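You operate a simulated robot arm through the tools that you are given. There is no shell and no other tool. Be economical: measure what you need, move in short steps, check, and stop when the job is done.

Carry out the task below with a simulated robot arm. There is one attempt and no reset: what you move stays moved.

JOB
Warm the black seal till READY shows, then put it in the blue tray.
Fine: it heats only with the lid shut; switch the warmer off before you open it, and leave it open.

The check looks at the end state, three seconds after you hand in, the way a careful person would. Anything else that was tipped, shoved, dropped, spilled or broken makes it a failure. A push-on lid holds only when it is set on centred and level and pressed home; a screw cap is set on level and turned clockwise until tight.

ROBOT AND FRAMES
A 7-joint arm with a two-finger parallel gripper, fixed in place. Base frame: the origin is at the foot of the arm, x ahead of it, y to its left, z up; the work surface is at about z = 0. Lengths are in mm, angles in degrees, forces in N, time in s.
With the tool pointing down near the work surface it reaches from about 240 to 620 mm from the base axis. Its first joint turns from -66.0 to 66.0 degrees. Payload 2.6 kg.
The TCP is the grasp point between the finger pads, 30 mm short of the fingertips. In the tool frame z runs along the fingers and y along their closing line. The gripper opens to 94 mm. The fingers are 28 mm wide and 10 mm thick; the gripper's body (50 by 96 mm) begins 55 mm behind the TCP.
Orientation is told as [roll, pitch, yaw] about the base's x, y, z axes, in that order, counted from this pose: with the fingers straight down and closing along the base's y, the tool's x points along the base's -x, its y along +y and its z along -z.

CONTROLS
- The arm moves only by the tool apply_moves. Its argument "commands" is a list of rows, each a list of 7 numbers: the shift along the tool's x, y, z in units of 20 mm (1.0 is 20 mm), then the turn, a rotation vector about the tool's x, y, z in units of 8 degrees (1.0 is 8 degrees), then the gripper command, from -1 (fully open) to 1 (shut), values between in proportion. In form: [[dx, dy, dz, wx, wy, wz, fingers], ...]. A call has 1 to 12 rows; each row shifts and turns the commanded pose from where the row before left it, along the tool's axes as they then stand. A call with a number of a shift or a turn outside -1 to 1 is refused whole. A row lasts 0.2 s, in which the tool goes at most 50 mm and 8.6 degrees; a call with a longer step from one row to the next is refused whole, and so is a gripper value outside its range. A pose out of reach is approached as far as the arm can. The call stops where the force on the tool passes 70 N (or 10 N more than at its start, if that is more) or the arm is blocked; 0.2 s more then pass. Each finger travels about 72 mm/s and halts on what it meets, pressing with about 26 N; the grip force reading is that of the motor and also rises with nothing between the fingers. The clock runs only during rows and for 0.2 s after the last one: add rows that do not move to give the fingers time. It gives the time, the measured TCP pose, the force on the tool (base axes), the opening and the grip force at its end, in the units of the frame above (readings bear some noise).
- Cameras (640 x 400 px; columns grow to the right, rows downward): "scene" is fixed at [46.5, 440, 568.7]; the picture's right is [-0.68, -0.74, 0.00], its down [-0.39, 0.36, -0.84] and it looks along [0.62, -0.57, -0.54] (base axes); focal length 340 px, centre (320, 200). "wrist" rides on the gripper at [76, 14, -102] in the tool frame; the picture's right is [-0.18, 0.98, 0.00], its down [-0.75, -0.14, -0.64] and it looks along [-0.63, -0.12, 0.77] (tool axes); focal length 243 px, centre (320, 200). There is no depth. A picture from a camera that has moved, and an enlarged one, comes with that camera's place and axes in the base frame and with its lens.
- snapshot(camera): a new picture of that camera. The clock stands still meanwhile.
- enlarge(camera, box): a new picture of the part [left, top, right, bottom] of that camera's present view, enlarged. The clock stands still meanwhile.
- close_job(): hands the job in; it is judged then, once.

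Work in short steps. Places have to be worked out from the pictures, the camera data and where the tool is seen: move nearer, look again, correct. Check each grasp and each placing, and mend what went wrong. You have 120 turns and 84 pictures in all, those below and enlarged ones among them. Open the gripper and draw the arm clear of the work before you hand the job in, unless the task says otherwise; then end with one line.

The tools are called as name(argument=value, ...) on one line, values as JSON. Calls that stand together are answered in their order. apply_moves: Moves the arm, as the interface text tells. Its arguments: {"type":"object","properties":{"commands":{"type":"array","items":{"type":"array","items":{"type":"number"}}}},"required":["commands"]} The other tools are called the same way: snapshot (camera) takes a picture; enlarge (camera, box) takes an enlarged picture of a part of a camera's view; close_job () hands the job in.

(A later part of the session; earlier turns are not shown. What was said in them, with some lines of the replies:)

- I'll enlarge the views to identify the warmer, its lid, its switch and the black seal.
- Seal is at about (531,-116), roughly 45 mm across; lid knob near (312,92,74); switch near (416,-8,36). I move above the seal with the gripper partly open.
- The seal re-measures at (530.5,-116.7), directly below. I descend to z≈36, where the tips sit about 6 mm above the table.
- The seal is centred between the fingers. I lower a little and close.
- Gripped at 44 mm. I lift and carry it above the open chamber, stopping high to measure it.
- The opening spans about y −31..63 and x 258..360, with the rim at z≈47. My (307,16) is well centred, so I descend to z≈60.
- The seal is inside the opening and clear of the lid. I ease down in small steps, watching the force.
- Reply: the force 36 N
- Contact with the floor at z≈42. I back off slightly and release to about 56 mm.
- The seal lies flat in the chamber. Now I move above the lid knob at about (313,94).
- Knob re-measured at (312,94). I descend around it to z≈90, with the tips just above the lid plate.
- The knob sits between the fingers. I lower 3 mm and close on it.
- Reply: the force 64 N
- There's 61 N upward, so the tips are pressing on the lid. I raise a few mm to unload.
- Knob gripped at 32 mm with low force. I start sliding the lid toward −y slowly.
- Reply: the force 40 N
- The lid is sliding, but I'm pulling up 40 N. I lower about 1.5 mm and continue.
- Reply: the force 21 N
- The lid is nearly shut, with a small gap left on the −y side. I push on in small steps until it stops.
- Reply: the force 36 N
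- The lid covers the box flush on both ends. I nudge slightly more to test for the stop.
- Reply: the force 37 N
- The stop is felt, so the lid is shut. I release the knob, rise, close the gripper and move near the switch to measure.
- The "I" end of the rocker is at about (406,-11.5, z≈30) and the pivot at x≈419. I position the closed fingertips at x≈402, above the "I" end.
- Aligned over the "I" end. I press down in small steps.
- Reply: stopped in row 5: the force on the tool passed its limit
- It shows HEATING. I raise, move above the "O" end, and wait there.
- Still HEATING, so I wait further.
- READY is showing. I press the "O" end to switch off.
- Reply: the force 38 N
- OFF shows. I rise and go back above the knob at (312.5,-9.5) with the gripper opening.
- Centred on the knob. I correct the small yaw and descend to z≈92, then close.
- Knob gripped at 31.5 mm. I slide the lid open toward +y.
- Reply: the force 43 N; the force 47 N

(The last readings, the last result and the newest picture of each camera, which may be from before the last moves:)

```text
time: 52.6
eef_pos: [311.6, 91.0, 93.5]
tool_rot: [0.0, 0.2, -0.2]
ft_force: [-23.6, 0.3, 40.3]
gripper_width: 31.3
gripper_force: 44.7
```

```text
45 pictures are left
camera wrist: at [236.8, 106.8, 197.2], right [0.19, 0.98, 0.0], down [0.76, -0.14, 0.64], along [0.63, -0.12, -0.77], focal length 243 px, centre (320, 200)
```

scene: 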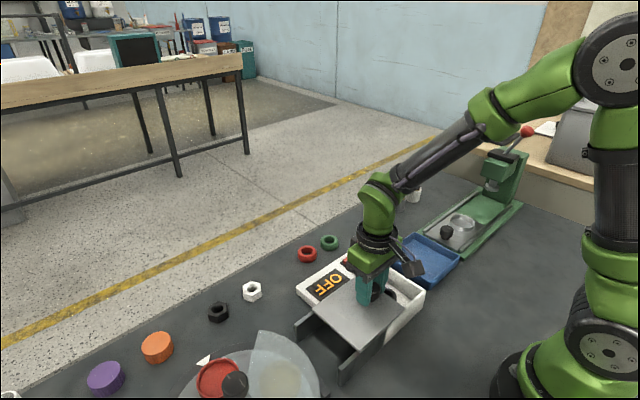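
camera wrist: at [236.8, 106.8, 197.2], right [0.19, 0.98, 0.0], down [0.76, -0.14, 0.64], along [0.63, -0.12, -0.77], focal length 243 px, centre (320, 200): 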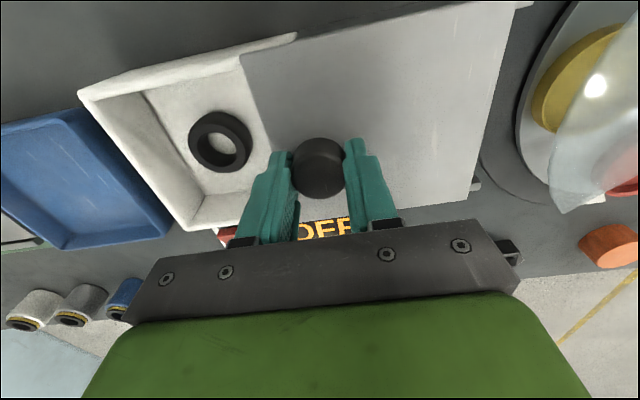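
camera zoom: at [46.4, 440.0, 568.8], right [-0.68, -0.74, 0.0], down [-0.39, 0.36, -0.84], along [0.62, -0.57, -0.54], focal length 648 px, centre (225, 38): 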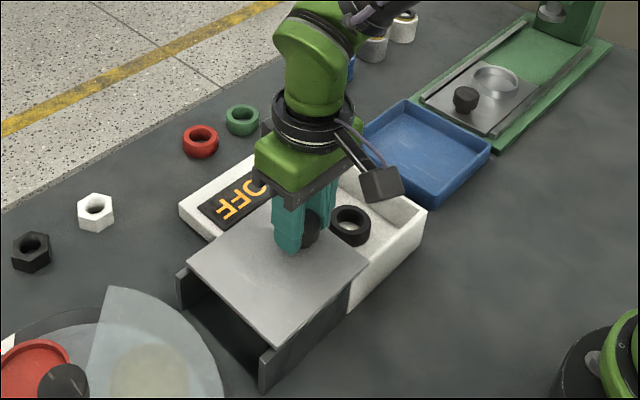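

The lid is open to nearly its original place. I nudge 3 mm further, raise slightly to unload, then release.

apply_moves(commands=[[0, 0.1, -0.07, 0, 0, 0, 1], [0, 0.07, 0, 0, 0, 0, 1], [0, 0, 0, 0, 0, 0, 1]])

apply_moves(commands=[[0, 0, 0, 0, 0, 0, 0.2], [0, 0, 0, 0, 0, 0, -0.2], [0, 0, 0, 0, 0, 0, -0.3], [0, 0, -0.5, 0, 0, 0, -0.3], [0, 0, -1, 0, 0, 0, -0.3], [0, 0, -1, 0, 0, 0, -0.3], [0, 0, -0.5, 0, 0, 0, -0.3], [0, -0.8, 0, 0, 0, 0, -0.2], [0, -0.8, 0, 0, 0, 0, -0.2], [0, -0.8, 0, 0, 0, 0, -0.2], [0, -0.8, 0, 0, 0, 0, -0.2], [0.05, -0.8, 0, 0, 0, 0, -0.2]])

snapshot(camera="wrist")

enlarge(camera="scene", box=[270, 180, 470, 390])

```text
time: 53.4
eef_pos: [312.1, 96.1, 92.9]
tool_rot: [-0.1, 0.0, 0.1]
ft_force: [5.1, -0.9, -24.2]
gripper_width: 30.9
gripper_force: 45.2
```

```text
time: 56.0
eef_pos: [310.1, 13.4, 155.7]
tool_rot: [0.0, -0.1, -0.1]
ft_force: [0.7, 0.4, -0.4]
gripper_width: 56.1
gripper_force: 0.1
```

```text
44 pictures are left
camera wrist: at [234.7, 28.9, 259.5], right [0.18, 0.98, 0.0], down [0.75, -0.14, 0.64], along [0.63, -0.12, -0.77], focal length 243 px, centre (320, 200)
```

wrist: 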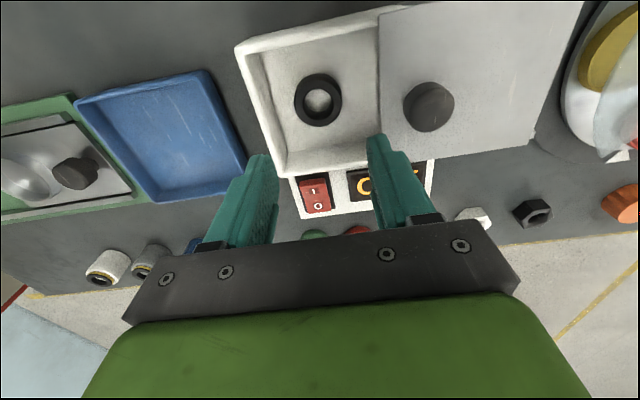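

```text
1.90 times, centred on (370, 285) of scene
camera zoom: at [46.5, 440.0, 568.7], right [-0.68, -0.74, 0.0], down [-0.39, 0.36, -0.84], along [0.62, -0.57, -0.54], focal length 648 px, centre (225, 38)
```

zoom: 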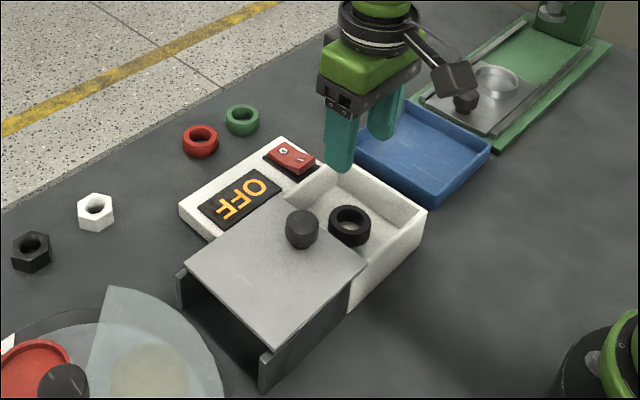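

The lid is open and the switch is off. The seal is at (309.5,12.5), so I descend over it.

apply_moves(commands=[[0.03, -0.05, 1, 0, 0, 0, -0.22], [0, 0, 1, 0, 0, 0, -0.22], [0, 0, 1, 0, 0, 0, -0.22], [0, 0, 1, 0, 0, 0, -0.22], [0, 0, 0.8, 0, 0, 0, -0.22], [0, 0, 0, 0, 0, 0, -0.22]])

snapshot(camera="wrist")

```text
time: 57.4
eef_pos: [310.8, 13.6, 60.6]
tool_rot: [0.2, 0.0, 0.0]
ft_force: [-0.2, 0.5, -0.4]
gripper_width: 57.4
gripper_force: 0.1
```

```text
42 pictures are left
camera wrist: at [234.6, 28.5, 164.6], right [0.18, 0.98, 0.0], down [0.75, -0.14, 0.64], along [0.63, -0.12, -0.77], focal length 243 px, centre (320, 200)
```

wrist: 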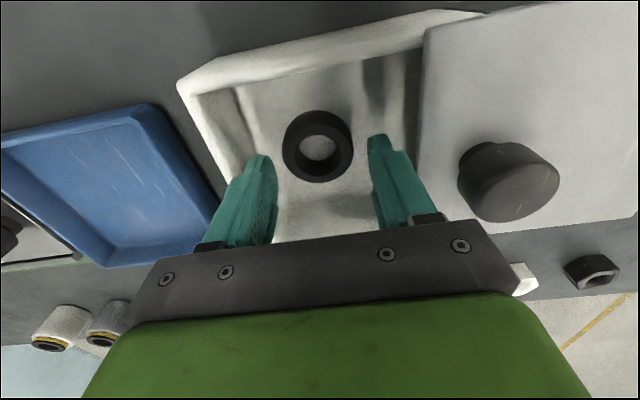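

apply_moves(commands=[[0, 0, 0.4, 0, 0, 0, -0.22], [0, 0, 0.4, 0, 0, 0, -0.22], [0, 0, 0, 0, 0, 0, -0.1], [0, 0, 0, 0, 0, 0, 0.3], [0, 0, 0, 0, 0, 0, 1], [0, 0, 0, 0, 0, 0, 1], [0, 0, 0, 0, 0, 0, 1]])

```text
time: 59.0
eef_pos: [309.4, 11.9, 42.8]
tool_rot: [0.0, 0.0, 0.1]
ft_force: [0.0, -0.2, -0.1]
gripper_width: 43.8
gripper_force: 26.0
```

Seal gripped at 43.8 mm. I lift clear and carry it above the blue tray, about (325,-153).

apply_moves(commands=[[0, 0, -1, 0, 0, 0, 1], [0, 0, -1, 0, 0, 0, 1], [0, 0, -1, 0, 0, 0, 1], [0, 0, -1, 0, 0, 0, 1], [0, 0, -1, 0, 0, 0, 1], [0, 0, -1, 0, 0, 0, 1], [0, 0, 0, 0, 0, 0, 1]])

apply_moves(commands=[[-0.07, -0.75, 0, 0, 0, 0, 1], [-0.07, -0.75, 0, 0, 0, 0, 1], [-0.07, -0.75, 0, 0, 0, 0, 1], [-0.07, -0.75, 0, 0, 0, 0, 1], [-0.07, -0.75, 0, 0, 0, 0, 1], [-0.07, -0.75, 0, 0, 0, 0, 1], [-0.07, -0.75, 0, 0, 0, 0, 1], [-0.07, -0.75, 0, 0, 0, 0, 1], [-0.07, -0.75, 0, 0, 0, 0, 1], [-0.07, -0.75, 0, 0, 0, 0, 1], [-0.07, -0.75, 0, 0, 0, 0, 1], [0, 0, 0, 0, 0, 0, 1]])

snapshot(camera="wrist")

snapshot(camera="scene")

```text
time: 60.6
eef_pos: [309.9, 13.1, 166.0]
tool_rot: [-0.1, 0.1, 0.0]
ft_force: [1.1, 0.0, -0.2]
gripper_width: 44.3
gripper_force: 26.0
```

```text
time: 63.2
eef_pos: [327.0, -150.6, 163.2]
tool_rot: [0.1, 0.1, 0.0]
ft_force: [0.6, 0.2, 0.0]
gripper_width: 44.0
gripper_force: 26.1
```

```text
41 pictures are left
camera wrist: at [250.8, -134.9, 265.8], right [0.18, 0.98, 0.0], down [0.75, -0.14, 0.64], along [0.63, -0.12, -0.77], focal length 243 px, centre (320, 200)
```

wrist: 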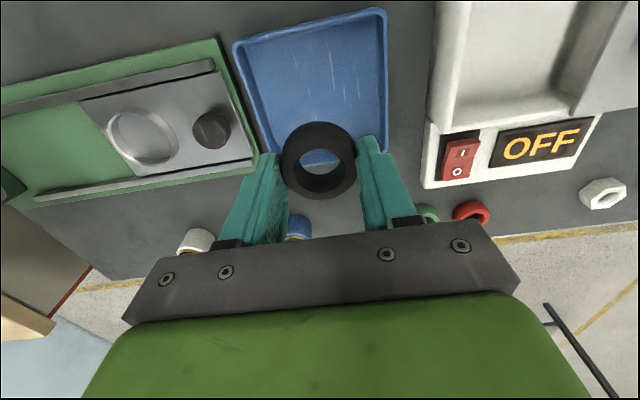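

```text
40 pictures are left
```

scene: 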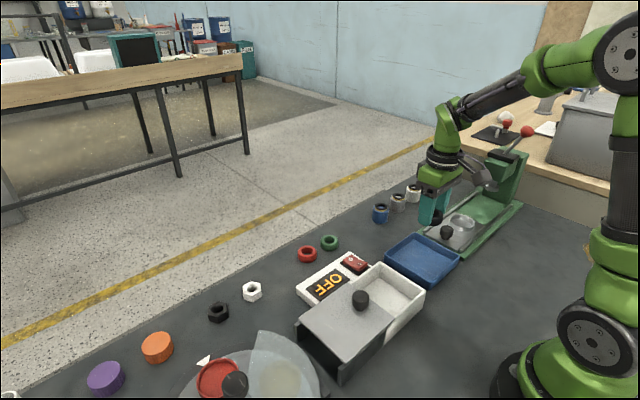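

Tray spans x 268–381 and y −213..−87, so I'm centred. Descending.

apply_moves(commands=[[0, 0, 1, 0, 0, 0, 1], [0, 0, 1, 0, 0, 0, 1], [0, 0, 1, 0, 0, 0, 1], [0, 0, 1, 0, 0, 0, 1], [0, 0, 1, 0, 0, 0, 1], [0, 0, 0.5, 0, 0, 0, 1], [0, 0, 0.2, 0, 0, 0, 1], [0, 0, 0.2, 0, 0, 0, 1], [0, 0, 0, 0, 0, 0, 1]])

```text
time: 65.2
eef_pos: [326.4, -150.5, 44.9]
tool_rot: [0.1, 0.0, 0.0]
ft_force: [0.4, -0.3, -1.0]
gripper_width: 44.2
gripper_force: 25.8
```

apply_moves(commands=[[0, 0, 0.15, 0, 0, 0, 1], [0, 0, 0.1, 0, 0, 0, 1], [0, 0, 0.1, 0, 0, 0, 1], [0, 0, 0, 0, 0, 0, 1]])

```text
time: 66.2
eef_pos: [326.0, -150.9, 38.0]
tool_rot: [0.2, 0.0, 0.1]
ft_force: [-5.2, 3.1, 12.2]
gripper_width: 44.2
gripper_force: 25.8
```

Contact with the tray floor. I release, rise and check.

apply_moves(commands=[[0, 0, 0, 0, 0, 0, 0], [0, 0, 0, 0, 0, 0, -0.3], [0, 0, 0, 0, 0, 0, -0.3], [0, 0, -0.5, 0, 0, 0, -0.3], [0, 0, -1, 0, 0, 0, -0.3], [0, 0, -1, 0, 0, 0, -0.3], [0, 0, -1, 0, 0, 0, -0.3], [0, 0, -1, 0, 0, 0, -0.3], [0, 0, -1, 0, 0, 0, -0.3], [0, 0, -1, 0, 0, 0, -0.3], [0, 0, -1, 0, 0, 0, -0.3], [0, 0, 0, 0, 0, 0, -0.3]])

snapshot(camera="wrist")

snapshot(camera="scene")

```text
time: 68.8
eef_pos: [325.3, -151.2, 188.0]
tool_rot: [0.1, 0.0, 0.0]
ft_force: [-0.4, 0.1, 0.3]
gripper_width: 61.0
gripper_force: 0.0
```

```text
39 pictures are left
camera wrist: at [249.8, -136.8, 290.9], right [0.18, 0.98, 0.0], down [0.75, -0.14, 0.64], along [0.63, -0.12, -0.77], focal length 243 px, centre (320, 200)
```

wrist: 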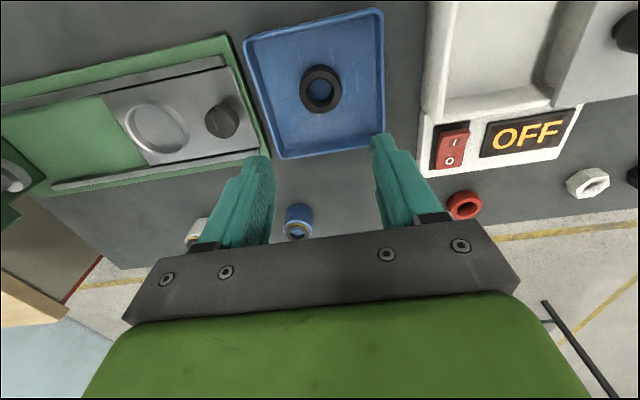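

```text
38 pictures are left
```

scene: 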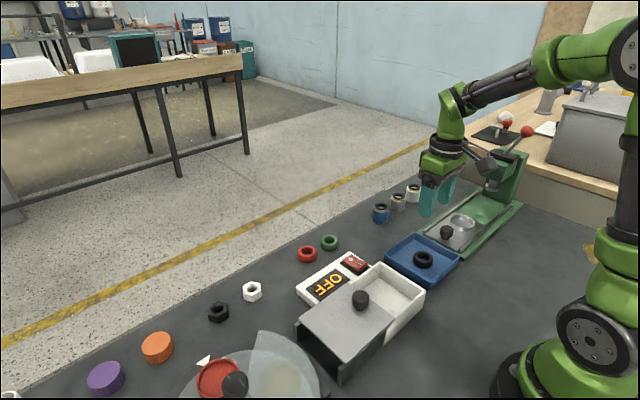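

The seal lies flat in the blue tray, the warmer is off and open, nothing else has moved, and the arm is well clear. I hand in.

close_job()

```text
The job is handed in.
```

The black seal was warmed until READY showed and now lies in the blue tray; the warmer was switched off before its lid was opened, and it is left open.
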